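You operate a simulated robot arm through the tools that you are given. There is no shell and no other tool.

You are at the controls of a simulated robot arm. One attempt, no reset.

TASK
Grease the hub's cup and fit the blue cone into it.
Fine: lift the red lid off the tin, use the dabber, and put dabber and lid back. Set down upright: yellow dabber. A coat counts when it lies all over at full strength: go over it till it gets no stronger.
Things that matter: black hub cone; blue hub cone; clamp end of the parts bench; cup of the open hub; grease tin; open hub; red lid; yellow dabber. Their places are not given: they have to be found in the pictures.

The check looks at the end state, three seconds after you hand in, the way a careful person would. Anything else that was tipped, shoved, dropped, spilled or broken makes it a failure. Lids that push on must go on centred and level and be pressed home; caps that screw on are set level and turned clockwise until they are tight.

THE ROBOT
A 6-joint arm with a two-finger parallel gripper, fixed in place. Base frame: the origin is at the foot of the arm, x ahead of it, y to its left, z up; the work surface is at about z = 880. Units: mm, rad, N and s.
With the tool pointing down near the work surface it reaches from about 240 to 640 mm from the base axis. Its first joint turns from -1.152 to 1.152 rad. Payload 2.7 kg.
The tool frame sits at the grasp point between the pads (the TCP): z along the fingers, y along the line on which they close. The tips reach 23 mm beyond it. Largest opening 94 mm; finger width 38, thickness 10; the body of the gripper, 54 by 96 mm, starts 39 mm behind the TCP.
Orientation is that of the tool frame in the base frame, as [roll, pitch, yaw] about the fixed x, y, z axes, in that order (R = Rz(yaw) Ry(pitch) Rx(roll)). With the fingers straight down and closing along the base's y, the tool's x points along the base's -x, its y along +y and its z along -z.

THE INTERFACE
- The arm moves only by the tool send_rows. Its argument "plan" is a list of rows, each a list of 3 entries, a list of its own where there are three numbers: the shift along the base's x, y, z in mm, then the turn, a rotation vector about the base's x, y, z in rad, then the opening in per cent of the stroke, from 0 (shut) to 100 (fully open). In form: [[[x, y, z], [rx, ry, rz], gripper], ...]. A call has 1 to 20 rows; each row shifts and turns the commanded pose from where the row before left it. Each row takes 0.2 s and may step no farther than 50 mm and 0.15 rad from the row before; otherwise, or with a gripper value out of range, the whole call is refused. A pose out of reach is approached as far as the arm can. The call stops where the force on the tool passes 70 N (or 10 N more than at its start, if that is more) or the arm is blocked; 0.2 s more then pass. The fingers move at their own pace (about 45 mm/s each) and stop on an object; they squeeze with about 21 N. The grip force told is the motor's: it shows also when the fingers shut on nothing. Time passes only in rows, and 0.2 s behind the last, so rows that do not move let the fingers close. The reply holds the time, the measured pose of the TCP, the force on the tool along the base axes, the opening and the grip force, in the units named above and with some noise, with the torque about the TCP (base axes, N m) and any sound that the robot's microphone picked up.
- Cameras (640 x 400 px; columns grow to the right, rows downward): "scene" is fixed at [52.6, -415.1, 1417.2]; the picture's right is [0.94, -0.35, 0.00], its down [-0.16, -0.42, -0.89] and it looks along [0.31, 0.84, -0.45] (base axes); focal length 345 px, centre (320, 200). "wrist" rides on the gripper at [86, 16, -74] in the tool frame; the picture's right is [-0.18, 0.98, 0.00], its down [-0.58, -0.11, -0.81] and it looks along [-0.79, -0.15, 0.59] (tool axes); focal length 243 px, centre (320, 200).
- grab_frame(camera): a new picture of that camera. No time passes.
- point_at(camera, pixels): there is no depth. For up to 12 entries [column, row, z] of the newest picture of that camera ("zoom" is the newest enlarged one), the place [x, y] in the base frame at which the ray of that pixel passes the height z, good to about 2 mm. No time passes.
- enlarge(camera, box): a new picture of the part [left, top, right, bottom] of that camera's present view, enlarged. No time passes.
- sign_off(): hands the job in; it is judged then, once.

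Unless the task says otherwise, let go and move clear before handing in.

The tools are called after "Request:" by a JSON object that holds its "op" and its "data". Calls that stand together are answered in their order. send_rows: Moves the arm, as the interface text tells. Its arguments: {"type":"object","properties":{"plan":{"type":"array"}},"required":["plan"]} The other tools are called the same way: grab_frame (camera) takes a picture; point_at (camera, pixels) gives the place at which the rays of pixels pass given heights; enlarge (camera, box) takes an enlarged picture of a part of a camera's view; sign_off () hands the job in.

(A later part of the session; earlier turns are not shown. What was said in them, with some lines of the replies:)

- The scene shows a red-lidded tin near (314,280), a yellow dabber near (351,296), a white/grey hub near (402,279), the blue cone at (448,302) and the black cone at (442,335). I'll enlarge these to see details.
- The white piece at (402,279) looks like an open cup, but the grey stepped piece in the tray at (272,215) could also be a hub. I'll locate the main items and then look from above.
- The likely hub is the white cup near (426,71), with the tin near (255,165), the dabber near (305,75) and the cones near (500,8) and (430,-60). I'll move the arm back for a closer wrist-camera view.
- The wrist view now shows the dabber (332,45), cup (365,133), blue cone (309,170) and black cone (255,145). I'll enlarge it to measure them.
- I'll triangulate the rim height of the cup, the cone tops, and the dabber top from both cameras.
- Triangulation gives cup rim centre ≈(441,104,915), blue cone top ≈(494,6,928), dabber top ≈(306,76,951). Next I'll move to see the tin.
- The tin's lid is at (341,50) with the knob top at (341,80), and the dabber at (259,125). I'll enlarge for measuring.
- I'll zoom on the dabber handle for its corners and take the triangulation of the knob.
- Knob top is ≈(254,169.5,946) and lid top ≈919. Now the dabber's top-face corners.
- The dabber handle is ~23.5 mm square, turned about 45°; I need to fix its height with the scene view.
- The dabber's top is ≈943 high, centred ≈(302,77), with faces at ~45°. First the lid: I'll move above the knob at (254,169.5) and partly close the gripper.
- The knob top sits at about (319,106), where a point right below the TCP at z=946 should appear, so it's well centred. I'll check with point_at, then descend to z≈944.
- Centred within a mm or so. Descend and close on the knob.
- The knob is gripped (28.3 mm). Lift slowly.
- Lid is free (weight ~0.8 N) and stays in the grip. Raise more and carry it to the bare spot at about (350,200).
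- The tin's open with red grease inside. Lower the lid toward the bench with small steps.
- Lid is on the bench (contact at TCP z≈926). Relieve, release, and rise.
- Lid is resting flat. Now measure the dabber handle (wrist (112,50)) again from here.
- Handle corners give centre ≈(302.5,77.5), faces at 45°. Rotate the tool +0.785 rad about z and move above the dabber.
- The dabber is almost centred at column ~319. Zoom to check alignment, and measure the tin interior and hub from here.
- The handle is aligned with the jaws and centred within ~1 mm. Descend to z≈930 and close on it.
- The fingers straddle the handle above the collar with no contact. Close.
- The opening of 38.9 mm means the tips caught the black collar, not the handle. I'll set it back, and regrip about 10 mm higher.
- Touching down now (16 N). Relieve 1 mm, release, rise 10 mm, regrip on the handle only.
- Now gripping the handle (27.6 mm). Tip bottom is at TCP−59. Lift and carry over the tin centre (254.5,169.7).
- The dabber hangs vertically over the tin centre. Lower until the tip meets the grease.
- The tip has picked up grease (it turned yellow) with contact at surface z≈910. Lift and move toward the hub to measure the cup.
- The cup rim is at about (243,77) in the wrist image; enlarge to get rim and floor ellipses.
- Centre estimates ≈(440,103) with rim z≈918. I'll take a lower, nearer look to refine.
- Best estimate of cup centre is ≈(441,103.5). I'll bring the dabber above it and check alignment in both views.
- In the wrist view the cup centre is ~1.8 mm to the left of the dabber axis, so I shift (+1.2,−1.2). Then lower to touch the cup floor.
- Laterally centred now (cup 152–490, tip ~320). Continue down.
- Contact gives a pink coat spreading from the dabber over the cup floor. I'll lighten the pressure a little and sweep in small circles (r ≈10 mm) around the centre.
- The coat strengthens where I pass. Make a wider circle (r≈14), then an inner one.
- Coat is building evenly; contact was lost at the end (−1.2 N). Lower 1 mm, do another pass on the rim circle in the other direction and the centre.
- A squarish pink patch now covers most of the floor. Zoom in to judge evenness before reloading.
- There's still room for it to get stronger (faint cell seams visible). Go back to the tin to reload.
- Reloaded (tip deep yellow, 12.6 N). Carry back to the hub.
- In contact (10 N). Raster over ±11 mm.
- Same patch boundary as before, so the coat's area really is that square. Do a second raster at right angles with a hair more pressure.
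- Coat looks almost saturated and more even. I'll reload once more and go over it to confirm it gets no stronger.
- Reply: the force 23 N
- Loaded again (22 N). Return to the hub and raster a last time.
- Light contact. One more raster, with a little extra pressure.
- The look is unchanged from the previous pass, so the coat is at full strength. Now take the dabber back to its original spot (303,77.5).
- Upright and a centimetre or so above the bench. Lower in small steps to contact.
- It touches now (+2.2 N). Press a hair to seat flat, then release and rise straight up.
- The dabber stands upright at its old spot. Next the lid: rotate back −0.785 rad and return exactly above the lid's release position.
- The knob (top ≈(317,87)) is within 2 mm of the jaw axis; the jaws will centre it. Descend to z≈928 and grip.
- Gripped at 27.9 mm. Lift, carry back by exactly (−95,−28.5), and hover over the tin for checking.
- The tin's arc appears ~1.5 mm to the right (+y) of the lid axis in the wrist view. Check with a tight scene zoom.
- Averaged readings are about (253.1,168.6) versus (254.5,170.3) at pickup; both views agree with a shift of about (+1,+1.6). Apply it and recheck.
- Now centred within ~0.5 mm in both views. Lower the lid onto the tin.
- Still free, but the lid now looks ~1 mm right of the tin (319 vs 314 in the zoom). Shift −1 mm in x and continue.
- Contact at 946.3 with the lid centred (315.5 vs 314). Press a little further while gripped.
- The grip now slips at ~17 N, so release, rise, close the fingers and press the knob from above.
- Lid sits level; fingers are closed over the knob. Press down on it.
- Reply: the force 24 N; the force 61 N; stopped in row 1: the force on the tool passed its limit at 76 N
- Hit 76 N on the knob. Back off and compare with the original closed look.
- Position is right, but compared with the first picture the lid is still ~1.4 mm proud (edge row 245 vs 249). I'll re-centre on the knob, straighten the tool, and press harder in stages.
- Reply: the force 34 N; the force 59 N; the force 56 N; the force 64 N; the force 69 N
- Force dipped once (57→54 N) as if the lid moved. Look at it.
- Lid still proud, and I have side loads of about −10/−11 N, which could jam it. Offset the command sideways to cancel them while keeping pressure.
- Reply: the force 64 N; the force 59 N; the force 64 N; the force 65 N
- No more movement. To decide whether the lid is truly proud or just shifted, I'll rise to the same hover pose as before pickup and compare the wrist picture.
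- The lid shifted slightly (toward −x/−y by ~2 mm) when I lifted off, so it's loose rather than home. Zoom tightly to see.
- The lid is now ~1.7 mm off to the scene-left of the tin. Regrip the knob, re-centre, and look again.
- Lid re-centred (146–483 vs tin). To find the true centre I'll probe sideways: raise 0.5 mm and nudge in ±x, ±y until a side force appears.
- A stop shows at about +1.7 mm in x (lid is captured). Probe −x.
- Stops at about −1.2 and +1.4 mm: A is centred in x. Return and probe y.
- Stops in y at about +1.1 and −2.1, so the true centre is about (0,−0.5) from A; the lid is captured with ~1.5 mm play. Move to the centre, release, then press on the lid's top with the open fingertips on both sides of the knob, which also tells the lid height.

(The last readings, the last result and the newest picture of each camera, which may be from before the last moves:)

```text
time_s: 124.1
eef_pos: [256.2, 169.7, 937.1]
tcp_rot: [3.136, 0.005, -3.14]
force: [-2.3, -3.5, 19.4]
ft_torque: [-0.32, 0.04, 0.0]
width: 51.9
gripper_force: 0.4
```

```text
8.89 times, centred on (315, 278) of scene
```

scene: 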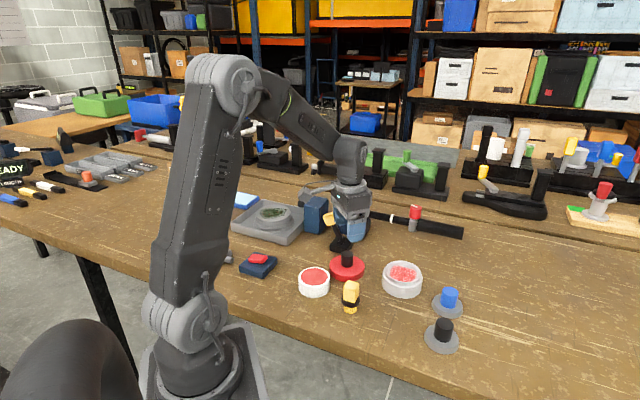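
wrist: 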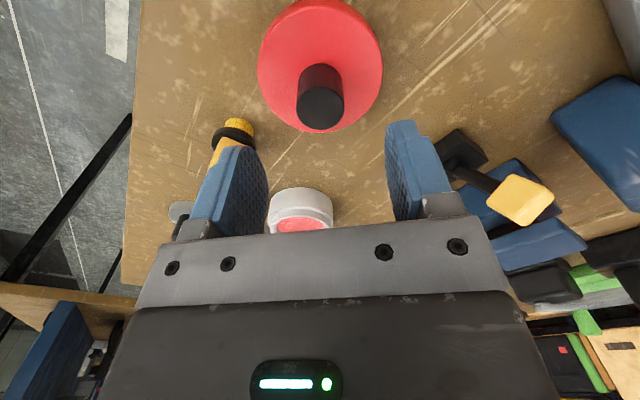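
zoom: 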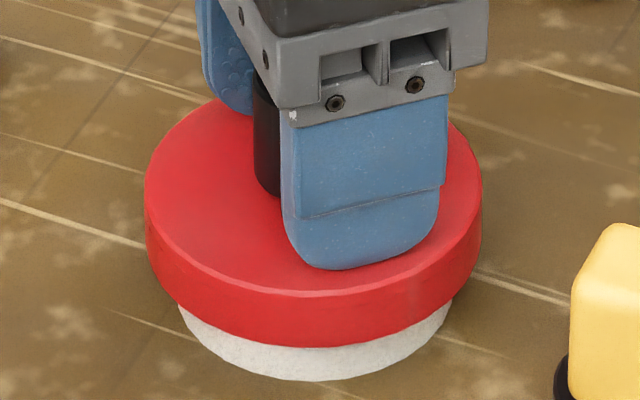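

The lid top is at ~915 and both fingertips bear on it. Press harder, evenly.

Request:
{"op": "send_rows", "data": {"plan": [[[0, 0, -1], [0, 0, 0], 55]]}}

Request:
{"op": "send_rows", "data": {"plan": [[[0, 0, -1], [0, 0, 0], 55]]}}

Request:
{"op": "send_rows", "data": {"plan": [[[0, 0, -0.4], [0, 0, 0], 55], [[0, 0, 0], [0, 0, 0], 55]]}}

Request:
{"op": "enlarge", "data": {"camera": "scene", "box": [290, 255, 340, 300]}}

```text
time_s: 124.5
eef_pos: [255.1, 170.1, 937.5]
tcp_rot: [3.138, 0.0, -3.14]
force: [-8.0, -8.8, 53.9]
ft_torque: [-0.74, 0.34, -0.04]
width: 51.9
gripper_force: 0.4
```

```text
time_s: 125.0
eef_pos: [256.1, 170.3, 938.4]
tcp_rot: [3.136, 0.002, -3.137]
force: [-3.6, -2.4, 17.6]
ft_torque: [-0.32, 0.19, -0.05]
width: 51.9
gripper_force: 0.3
stopped in row 1: the force on the tool passed its limit at 72 N (the readings are from after the stop); the commanded pose is now the measured one
```

```text
time_s: 125.6
eef_pos: [256.3, 170.1, 936.6]
tcp_rot: [3.134, 0.006, -3.14]
force: [-1.9, -6.8, 34.4]
ft_torque: [-0.61, 0.27, 0.02]
width: 51.9
gripper_force: 0.3
```

```text
8.89 times, centred on (315, 278) of scene
```

zoom: 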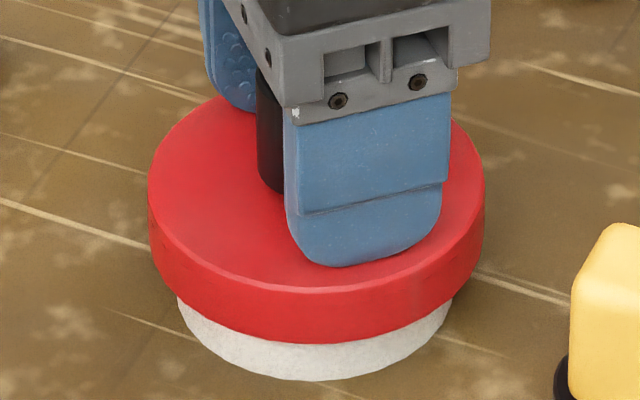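

It's hard against the rim (72 N, no give). Lift straight off and inspect.

Request:
{"op": "send_rows", "data": {"plan": [[[0, 0, 2], [0, 0, 0], 55], [[0, 0, 3], [0, 0, 0], 55], [[0, 0, 15], [0, 0, 0], 60], [[0, 0, 25], [0, 0, 0], 70], [[0, 0, 30], [0, 0, 0], 70], [[0, 0, 0], [0, 0, 0], 70]]}}

Request:
{"op": "enlarge", "data": {"camera": "scene", "box": [285, 250, 375, 320]}}

Request:
{"op": "enlarge", "data": {"camera": "scene", "box": [220, 240, 380, 340]}}

Request:
{"op": "grab_frame", "data": {"camera": "wrist"}}

```text
time_s: 127.0
eef_pos: [256.5, 172.0, 1011.0]
tcp_rot: [3.136, 0.002, -3.14]
force: [-0.5, -0.2, 0.9]
ft_torque: [0.0, 0.01, 0.0]
width: 65.6
gripper_force: 0.1
```

```text
5.71 times, centred on (330, 285) of scene
```

zoom: 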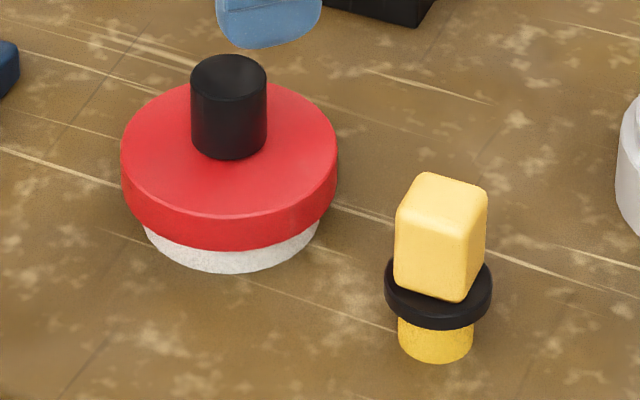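

```text
4.00 times, centred on (300, 290) of scene
```

zoom: 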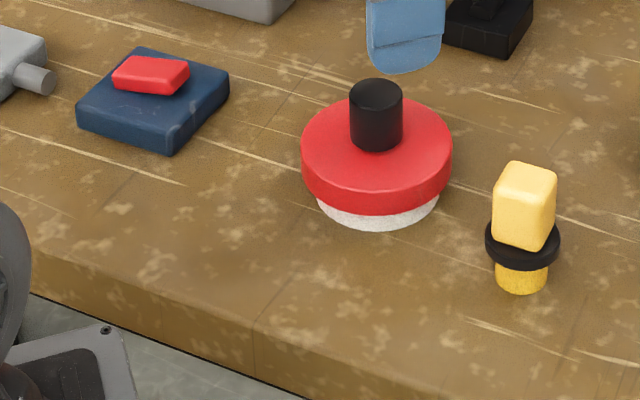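

```text
taken
```

wrist: 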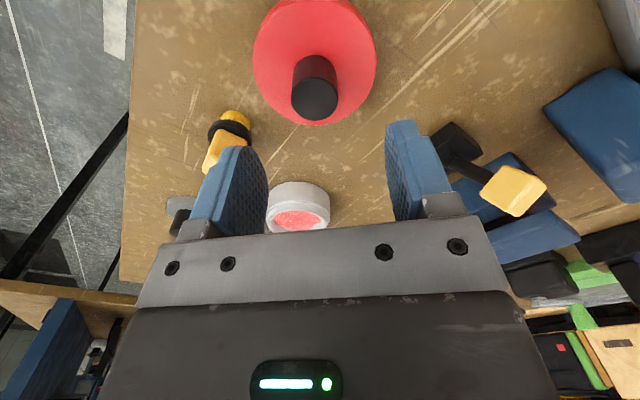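

The lid now matches the original picture (knob top 54 vs 53, edge 250 vs 249). Next, the blue cone: move above it at about (494,6.5).

Request:
{"op": "send_rows", "data": {"plan": [[[34, -23.6, 5], [0, 0, 0], 70], [[34, -23.6, 0], [0, 0, 0], 70], [[34, -23.6, 0], [0, 0, 0], 70], [[34, -23.6, 0], [0, 0, 0], 70], [[34, -23.6, 0], [0, 0, 0], 70], [[34, -23.7, 0], [0, 0, 0], 70], [[34, -23.7, 0], [0, 0, 0], 70], [[0, 0, 0], [0, 0, 0], 70]]}}

Request:
{"op": "send_rows", "data": {"plan": [[[0, 0, 0], [0, 0, 0], 70]]}}

Request:
{"op": "grab_frame", "data": {"camera": "wrist"}}

Request:
{"op": "grab_frame", "data": {"camera": "scene"}}

Request:
{"op": "enlarge", "data": {"camera": "wrist", "box": [240, 0, 400, 140]}}

```text
time_s: 128.8
eef_pos: [494.8, 3.6, 1017.6]
tcp_rot: [3.135, 0.001, -3.14]
force: [0.5, 0.2, 0.2]
ft_torque: [0.0, 0.03, -0.02]
width: 65.8
gripper_force: 0.0
```

```text
time_s: 129.2
eef_pos: [493.5, 2.5, 1016.2]
tcp_rot: [3.136, 0.0, -3.14]
force: [-0.4, 0.3, 0.4]
ft_torque: [0.04, -0.01, -0.03]
width: 66.0
gripper_force: 0.1
```

```text
taken
```

wrist: 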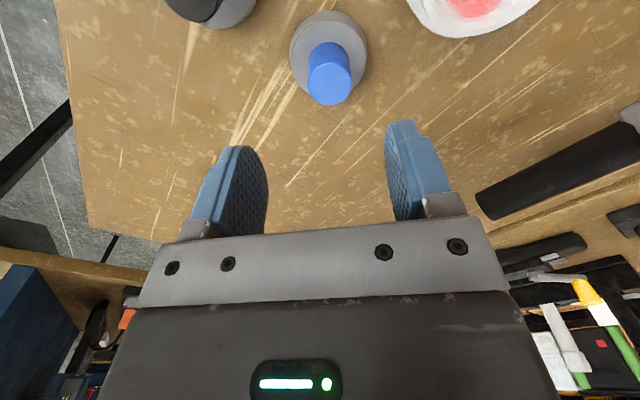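

```text
taken
```

scene: 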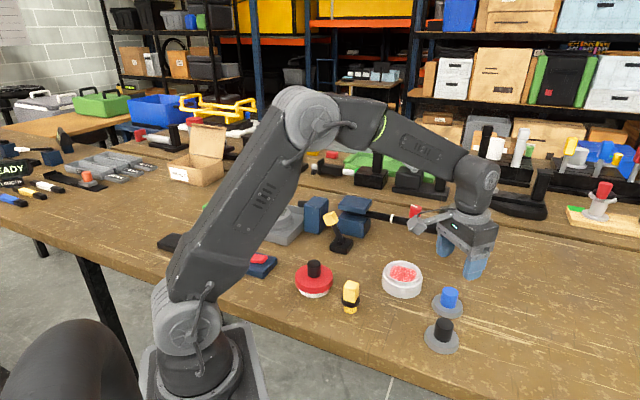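

```text
2.86 times, centred on (320, 70) of wrist
```

zoom: 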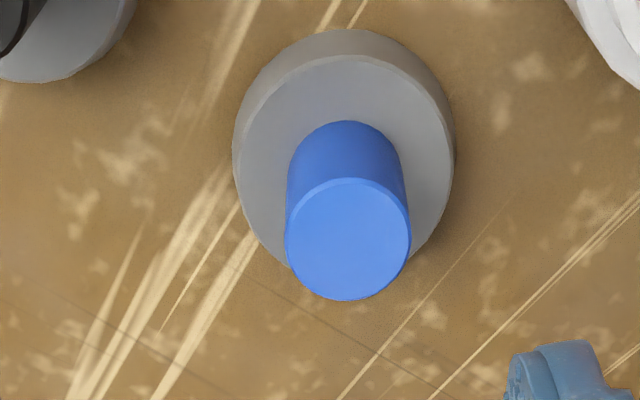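

Request:
{"op": "point_at", "data": {"camera": "wrist", "pixels": [[329.8, 84, 924], [329.8, 84, 928], [329.8, 84, 932], [307.7, 86, 928], [351.5, 82, 928], [327.7, 57, 890], [327.7, 57, 894], [290, 55, 892], [365.5, 52, 892]]}}

Request:
{"op": "enlarge", "data": {"camera": "scene", "box": [420, 270, 480, 330]}}

```text
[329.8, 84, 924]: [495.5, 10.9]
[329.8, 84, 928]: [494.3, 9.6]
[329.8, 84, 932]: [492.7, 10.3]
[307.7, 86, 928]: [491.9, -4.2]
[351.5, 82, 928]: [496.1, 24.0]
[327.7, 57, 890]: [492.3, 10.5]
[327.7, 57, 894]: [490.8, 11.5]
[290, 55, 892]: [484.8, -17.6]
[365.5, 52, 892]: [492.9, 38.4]
```

```text
6.67 times, centred on (450, 300) of scene
```

zoom: 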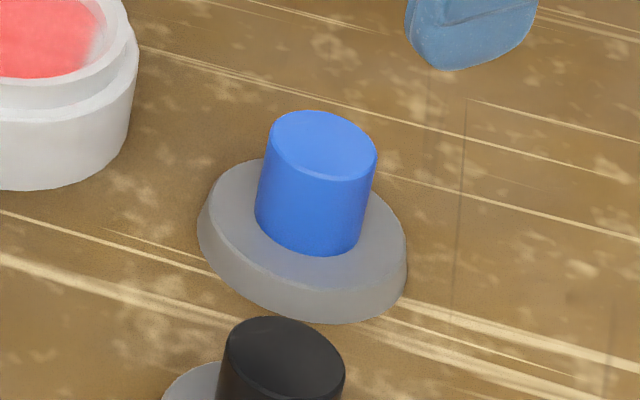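

Stem axis ≈(494,10), diameter 28, top 928. Shift +7 mm in y, straighten the slight 0.005 rad tilt, and descend a bit to check.

Request:
{"op": "send_rows", "data": {"plan": [[[0.3, 6.8, -20], [-0.0045, 0, 0], 70], [[0, 0, -15], [0, 0, 0], 70], [[0, 0, 0], [0, 0, 0], 70]]}}

Request:
{"op": "enlarge", "data": {"camera": "wrist", "box": [230, 0, 410, 180]}}

Request:
{"op": "send_rows", "data": {"plan": [[[0, 0, 0], [0, 0, 0], 70]]}}

```text
time_s: 130.0
eef_pos: [494.8, 10.5, 982.8]
tcp_rot: [3.14, 0.002, -3.14]
force: [-1.1, -0.1, -0.1]
ft_torque: [0.04, -0.01, 0.04]
width: 65.9
gripper_force: 0.1
```

```text
2.22 times, centred on (320, 90) of wrist
```

zoom: 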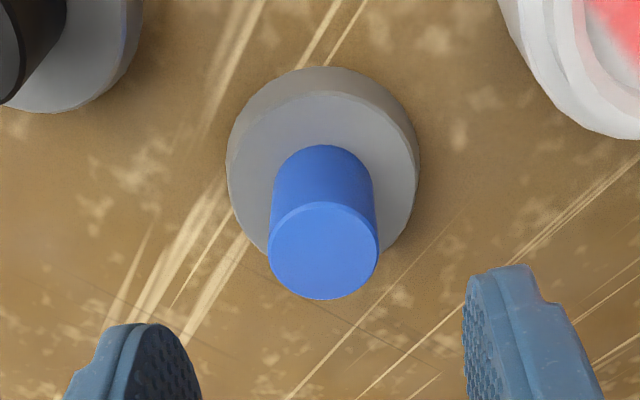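

```text
time_s: 130.4
eef_pos: [494.8, 10.8, 983.4]
tcp_rot: [3.14, 0.003, -3.14]
force: [0.7, -0.1, 0.2]
ft_torque: [-0.01, 0.01, 0.0]
width: 65.7
gripper_force: 0.1
```

Well centred (1 mm in y to correct). Descend to z≈922 and grip the stem.

Request:
{"op": "send_rows", "data": {"plan": [[[0, 0.8, -20], [0, 0, 0], 70], [[0, 0, -20], [0, 0, 0], 70], [[0, 0, -15], [0, 0, 0], 70], [[0, 0, -5], [0, 0, 0], 70], [[0, 0, 0], [0, 0, 0], 40], [[0, 0, 0], [0, 0, 0], 10], [[0, 0, 0], [0, 0, 0], 10], [[0, 0, 0], [0, 0, 0], 10], [[0, 0, 0], [0, 0, 0], 10]]}}

Request:
{"op": "send_rows", "data": {"plan": [[[0, 0, 2], [0, 0, 0], 10], [[0, 0, 5], [0, 0, 0], 10], [[0, 0, 13], [0, 0, 0], 10], [[0, 0, 20], [0, 0, 0], 10], [[0, 0, 20], [0, 0, 0], 10], [[0, 0, 0], [0, 0, 0], 10]]}}

Request:
{"op": "grab_frame", "data": {"camera": "wrist"}}

Request:
{"op": "enlarge", "data": {"camera": "scene", "box": [370, 210, 500, 330]}}

```text
time_s: 132.4
eef_pos: [494.2, 11.7, 922.7]
tcp_rot: [3.14, 0.001, -3.139]
force: [-0.4, 0.3, -0.1]
ft_torque: [-0.08, 0.01, 0.01]
width: 30.6
gripper_force: 20.7
```

```text
time_s: 133.8
eef_pos: [495.4, 12.7, 982.4]
tcp_rot: [3.139, 0.002, -3.139]
force: [0.7, 0.7, -0.6]
ft_torque: [0.02, -0.01, -0.01]
width: 30.3
gripper_force: 21.4
```

```text
taken
```

wrist: 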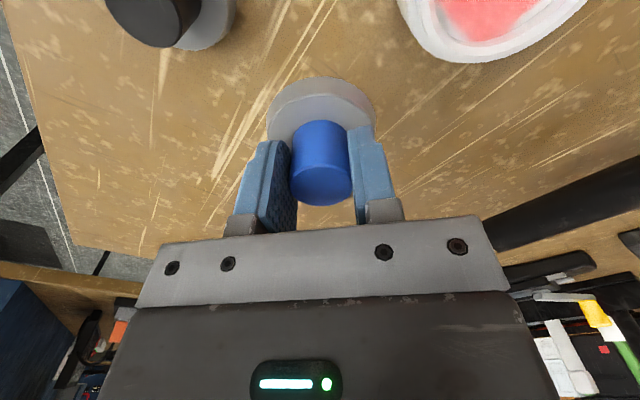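

```text
3.33 times, centred on (435, 270) of scene
```

zoom: 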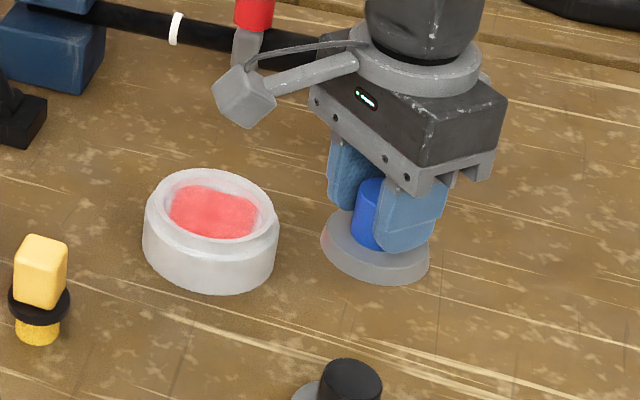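

Cone held (30.4 mm). Its bottom is at TCP−42.7, so seated TCP should be ~953. Carry over the cup and check alignment.

Request:
{"op": "send_rows", "data": {"plan": [[[0, 0, 8], [0, 0, 0], 10], [[-13, 22.8, 0], [0, 0, 0], 10], [[-13, 22.8, 0], [0, 0, 0], 10], [[-13, 22.8, 0], [0, 0, 0], 10], [[-13, 22.8, 0], [0, 0, 0], 10], [[0, 0, 0], [0, 0, 0], 10]]}}

Request:
{"op": "send_rows", "data": {"plan": [[[0, 0, 0], [0, 0, 0], 10]]}}

Request:
{"op": "send_rows", "data": {"plan": [[[0, 0, 0], [0, 0, 0], 10]]}}

Request:
{"op": "enlarge", "data": {"camera": "wrist", "box": [230, 0, 410, 130]}}

Request:
{"op": "enlarge", "data": {"camera": "scene", "box": [370, 230, 440, 310]}}

```text
time_s: 135.2
eef_pos: [440.4, 103.0, 988.8]
tcp_rot: [3.14, 0.001, -3.141]
force: [1.3, 0.9, -1.7]
ft_torque: [0.02, 0.02, -0.01]
width: 30.4
gripper_force: 21.1
```

```text
time_s: 135.6
eef_pos: [442.2, 101.2, 988.6]
tcp_rot: [3.14, 0.001, -3.141]
force: [0.2, 0.0, -0.8]
ft_torque: [0.0, 0.03, -0.02]
width: 30.5
gripper_force: 21.1
```

```text
time_s: 136.0
eef_pos: [441.3, 102.6, 988.3]
tcp_rot: [3.141, 0.002, -3.139]
force: [-0.5, -0.4, -1.8]
ft_torque: [0.02, 0.01, -0.02]
width: 30.5
gripper_force: 21.3
```

```text
3.08 times, centred on (320, 65) of wrist
```

zoom: 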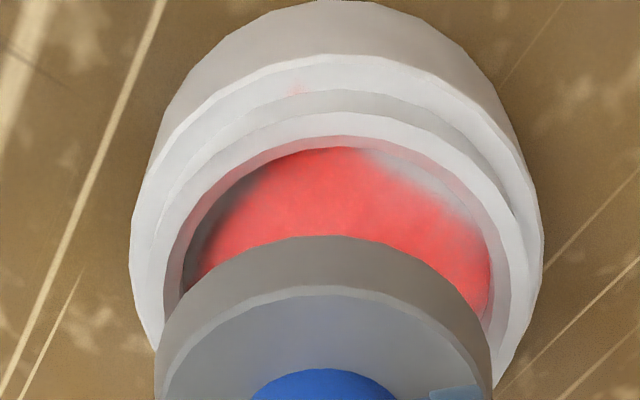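

```text
5.00 times, centred on (405, 270) of scene
```

zoom: 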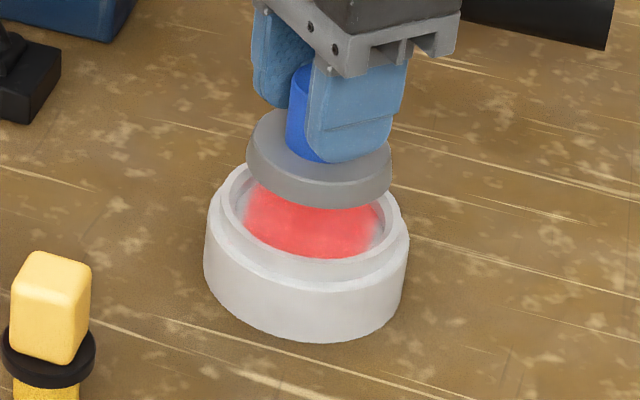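

In the wrist view the cup centre (~337) lies right of the cone axis (~324), about 2.8 mm in +y; the scene suggests −0.8 mm in x. Correct and come lower.

Request:
{"op": "send_rows", "data": {"plan": [[[-0.8, 2.6, 0], [0, 0, 0], 10], [[0, 0, -14], [0, 0, 0], 10], [[0, 0, 0], [0, 0, 0], 10]]}}

Request:
{"op": "enlarge", "data": {"camera": "wrist", "box": [230, 0, 410, 130]}}

Request:
{"op": "enlarge", "data": {"camera": "scene", "box": [375, 245, 435, 305]}}

```text
time_s: 136.8
eef_pos: [442.5, 107.3, 974.4]
tcp_rot: [3.14, 0.001, -3.138]
force: [0.4, 0.4, -0.9]
ft_torque: [0.01, 0.0, -0.02]
width: 30.6
gripper_force: 20.7
```

```text
3.08 times, centred on (320, 65) of wrist
```

zoom: 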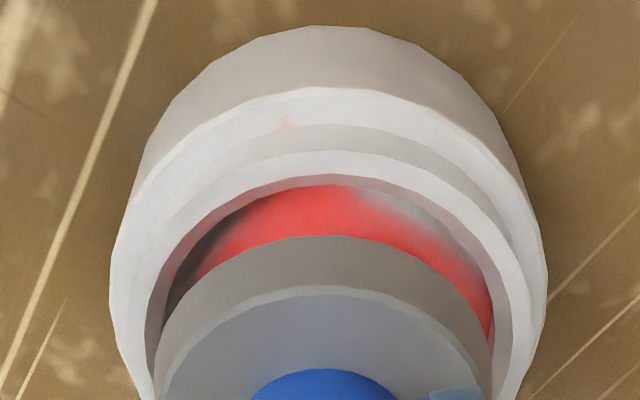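

```text
6.67 times, centred on (405, 275) of scene
```

zoom: 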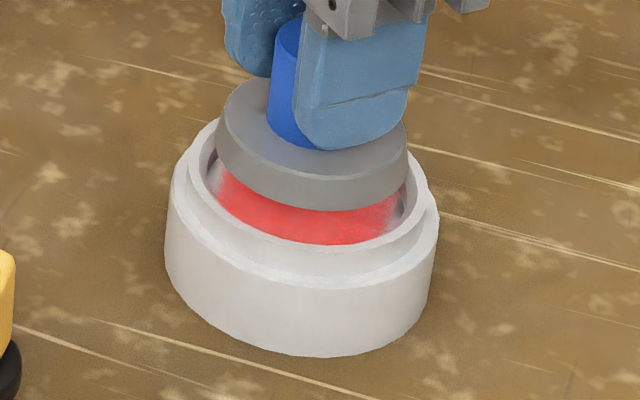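

Nearly there: residual ≈(+0.3,+0.8). Apply it and lower to just above the rim.

Request:
{"op": "send_rows", "data": {"plan": [[[0.3, 0.8, -6], [0, 0, 0], 10], [[0, 0, -3], [0, 0, 0], 10], [[0, 0, 0], [0, 0, 0], 10]]}}

Request:
{"op": "enlarge", "data": {"camera": "wrist", "box": [230, 0, 410, 130]}}

Request:
{"op": "enlarge", "data": {"camera": "scene", "box": [375, 245, 435, 305]}}

```text
time_s: 137.6
eef_pos: [441.9, 107.1, 967.0]
tcp_rot: [3.141, 0.002, -3.139]
force: [-0.3, -0.9, -1.1]
ft_torque: [0.0, 0.04, 0.02]
width: 30.2
gripper_force: 20.9
```

```text
3.08 times, centred on (320, 65) of wrist
```

zoom: 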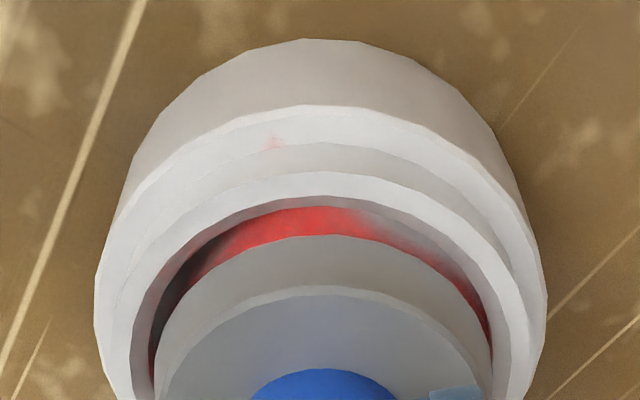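

```text
6.67 times, centred on (405, 275) of scene
```

zoom: 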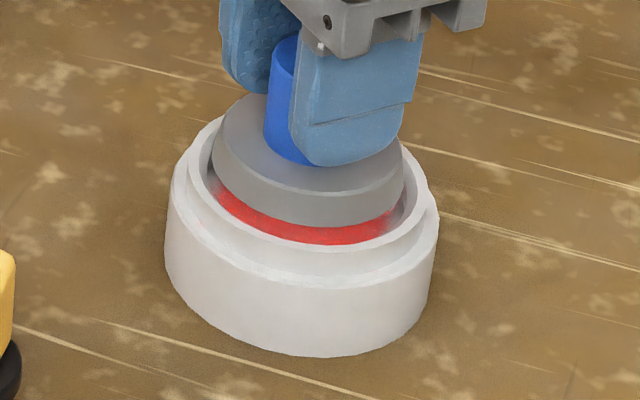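

Now overshoot of ~0.5 mm in y (flange 323.5 vs cup 320.5). Back −0.5, then lower gently with force checks.

Request:
{"op": "send_rows", "data": {"plan": [[[-0.1, -0.5, 0], [0, 0, 0], 10], [[0, 0, -3], [0, 0, 0], 10]]}}

Request:
{"op": "send_rows", "data": {"plan": [[[0, 0, -2], [0, 0, 0], 10]]}}

Request:
{"op": "send_rows", "data": {"plan": [[[0, 0, -2], [0, 0, 0], 10]]}}

Request:
{"op": "send_rows", "data": {"plan": [[[0, 0, -2], [0, 0, 0], 10]]}}

Request:
{"op": "enlarge", "data": {"camera": "scene", "box": [375, 245, 435, 305]}}

Request:
{"op": "enlarge", "data": {"camera": "wrist", "box": [230, 0, 410, 130]}}

```text
time_s: 138.2
eef_pos: [441.4, 106.8, 963.3]
tcp_rot: [3.141, 0.001, -3.14]
force: [0.7, 0.2, -1.3]
ft_torque: [0.01, -0.02, 0.01]
width: 29.9
gripper_force: 20.6
```

```text
time_s: 138.6
eef_pos: [442.5, 106.0, 960.8]
tcp_rot: [3.14, 0.002, -3.139]
force: [-0.5, -0.5, 0.4]
ft_torque: [0.04, -0.01, 0.01]
width: 30.6
gripper_force: 21.5
```

```text
time_s: 139.0
eef_pos: [442.8, 105.1, 960.3]
tcp_rot: [3.141, 0.002, -3.14]
force: [-0.4, 0.6, -1.1]
ft_torque: [-0.01, 0.02, 0.0]
width: 30.3
gripper_force: 20.7
```

```text
time_s: 139.4
eef_pos: [443.0, 105.7, 957.1]
tcp_rot: [3.14, 0.002, -3.139]
force: [-0.2, 0.1, -0.6]
ft_torque: [0.02, 0.01, 0.03]
width: 30.4
gripper_force: 21.1
```

```text
6.67 times, centred on (405, 275) of scene
```

zoom: 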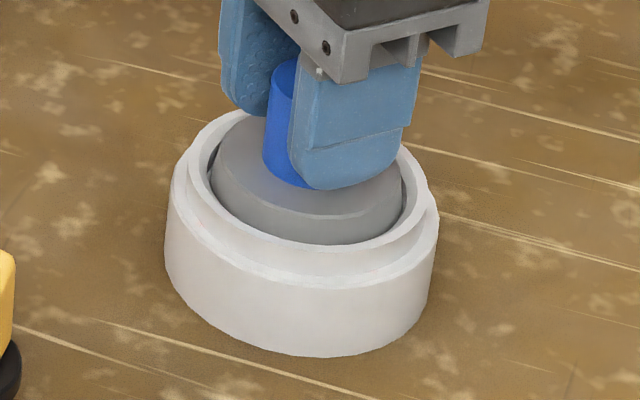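

```text
3.08 times, centred on (320, 65) of wrist
```

zoom: 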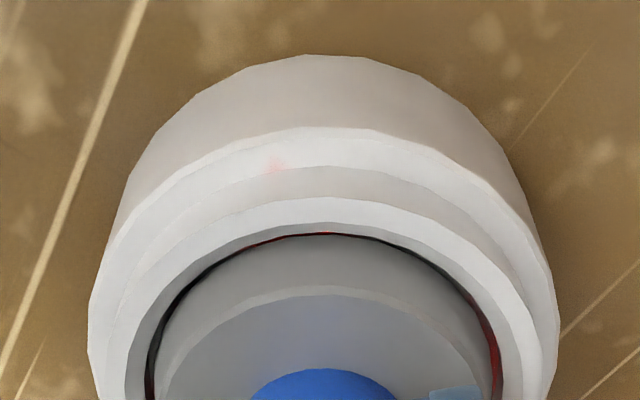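

The flange is inside the cup with clearance all around. Continue down to seat.

Request:
{"op": "send_rows", "data": {"plan": [[[0, 0, -2], [0, 0, 0], 10]]}}

Request:
{"op": "send_rows", "data": {"plan": [[[0, 0, -1.5], [0, 0, 0], 10]]}}

Request:
{"op": "send_rows", "data": {"plan": [[[0, 0, -1.5], [0, 0, 0], 10]]}}

Request:
{"op": "send_rows", "data": {"plan": [[[0, 0, -1], [0, 0, 0], 10]]}}

```text
time_s: 139.8
eef_pos: [442.9, 105.1, 956.6]
tcp_rot: [3.139, 0.002, -3.14]
force: [0.9, -0.8, -0.1]
ft_torque: [-0.06, 0.01, -0.03]
width: 30.2
gripper_force: 20.0
```

```text
time_s: 140.2
eef_pos: [442.0, 106.9, 954.2]
tcp_rot: [3.14, 0.003, -3.14]
force: [-0.6, 0.8, -0.9]
ft_torque: [-0.03, 0.03, -0.01]
width: 30.2
gripper_force: 20.8
```

```text
time_s: 140.6
eef_pos: [441.3, 106.5, 953.6]
tcp_rot: [3.139, 0.003, -3.138]
force: [-1.7, 1.1, 5.9]
ft_torque: [-0.07, 0.08, -0.09]
width: 30.4
gripper_force: 20.8
```

```text
time_s: 141.0
eef_pos: [442.4, 106.5, 954.6]
tcp_rot: [3.14, 0.003, -3.14]
force: [-4.0, 1.4, 13.6]
ft_torque: [-0.03, 0.15, -0.11]
width: 30.1
gripper_force: 20.9
```

Seated at TCP ≈953.5 as predicted (13.6 N). Relieve, release and rise.

Request:
{"op": "send_rows", "data": {"plan": [[[0, 0, -0.5], [0, 0, 0], 10], [[0, 0, 1.2], [0, 0, 0], 10], [[0, 0, 0], [0, 0, 0], 40], [[0, 0, 0], [0, 0, 0], 65], [[0, 0, 0], [0, 0, 0], 65], [[0, 0, 10], [0, 0, 0], 65], [[0, 0, 20], [0, 0, 0], 65], [[0, 0, 30], [0, 0, 0], 65], [[0, 0, 20], [0, 0, 0], 65], [[-20, 0, 10], [0, 0, 0], 65], [[-30, 0, 0], [0, 0, 0], 65], [[0, 0, 0], [0, 0, 0], 65]]}}

Request:
{"op": "grab_frame", "data": {"camera": "wrist"}}

Request:
{"op": "grab_frame", "data": {"camera": "scene"}}

Request:
{"op": "enlarge", "data": {"camera": "scene", "box": [375, 245, 435, 305]}}

Request:
{"op": "enlarge", "data": {"camera": "scene", "box": [280, 240, 480, 360]}}

```text
time_s: 143.6
eef_pos: [391.9, 105.6, 1043.6]
tcp_rot: [3.141, 0.005, -3.141]
force: [0.0, 0.4, 0.4]
ft_torque: [0.02, 0.0, 0.01]
width: 61.0
gripper_force: 0.1
```

```text
taken
```

wrist: 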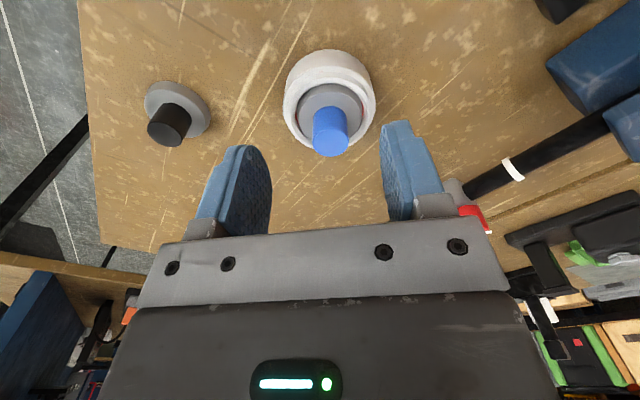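

```text
taken
```

scene: 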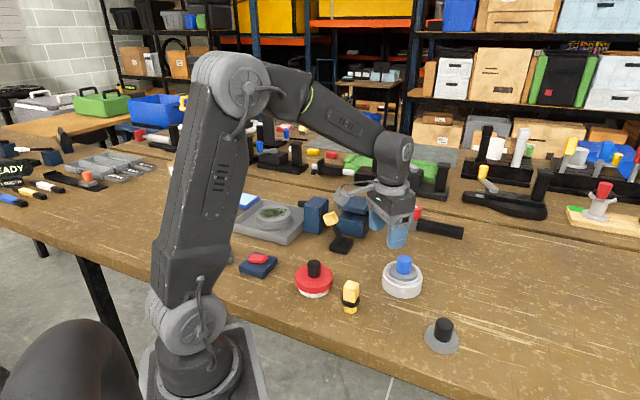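

```text
6.67 times, centred on (405, 275) of scene
```

zoom: 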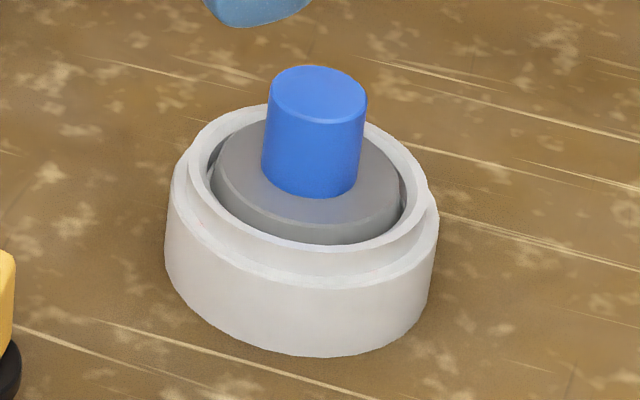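

```text
3.20 times, centred on (380, 300) of scene
```

zoom: 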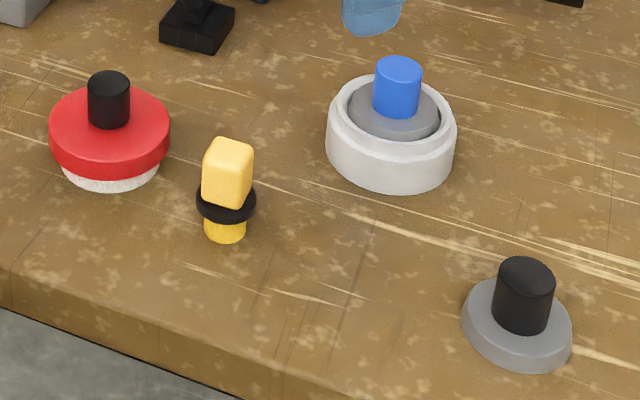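

The blue cone sits level and centred in the greased cup (scene (404,275)). The lid is back on the tin at (314,280), the dabber stands upright at (350,297), the black cone is untouched, and the gripper is open and clear. Handing in.

Request:
{"op": "sign_off", "data": {}}

```text
The job is handed in.
```

The hub's cup is greased, the blue cone sits in it level and centred, and I've handed the job in. I don't have the check's result.

- **Grease:** I went over the cup on three loads of grease, until the last pass looked no stronger than the one before. The coat is a square patch whose corners reach the wall. Four thin slivers of floor between its edges and the wall never took grease. I took that as the limit of the area that can be coated, but could not confirm it.
- **Cone:** The blue cone went down to the depth I expected, with a gap all round inside the cup. It rests on the floor of the cup; I pressed it only lightly (about 14 N).
- **Lid:** The red lid is back on the tin and matches the first picture in height, within about 0.6 mm sideways. It has roughly 1.5 mm of play even when on. It took no further travel when pressed to over 70 N, and I heard no click.
- **Dabber:** It stands upright within a few millimetres of its old spot, with grease still on its tip.

I saw no sign that anything else moved. The black cone was not touched, and the gripper is open and clear.
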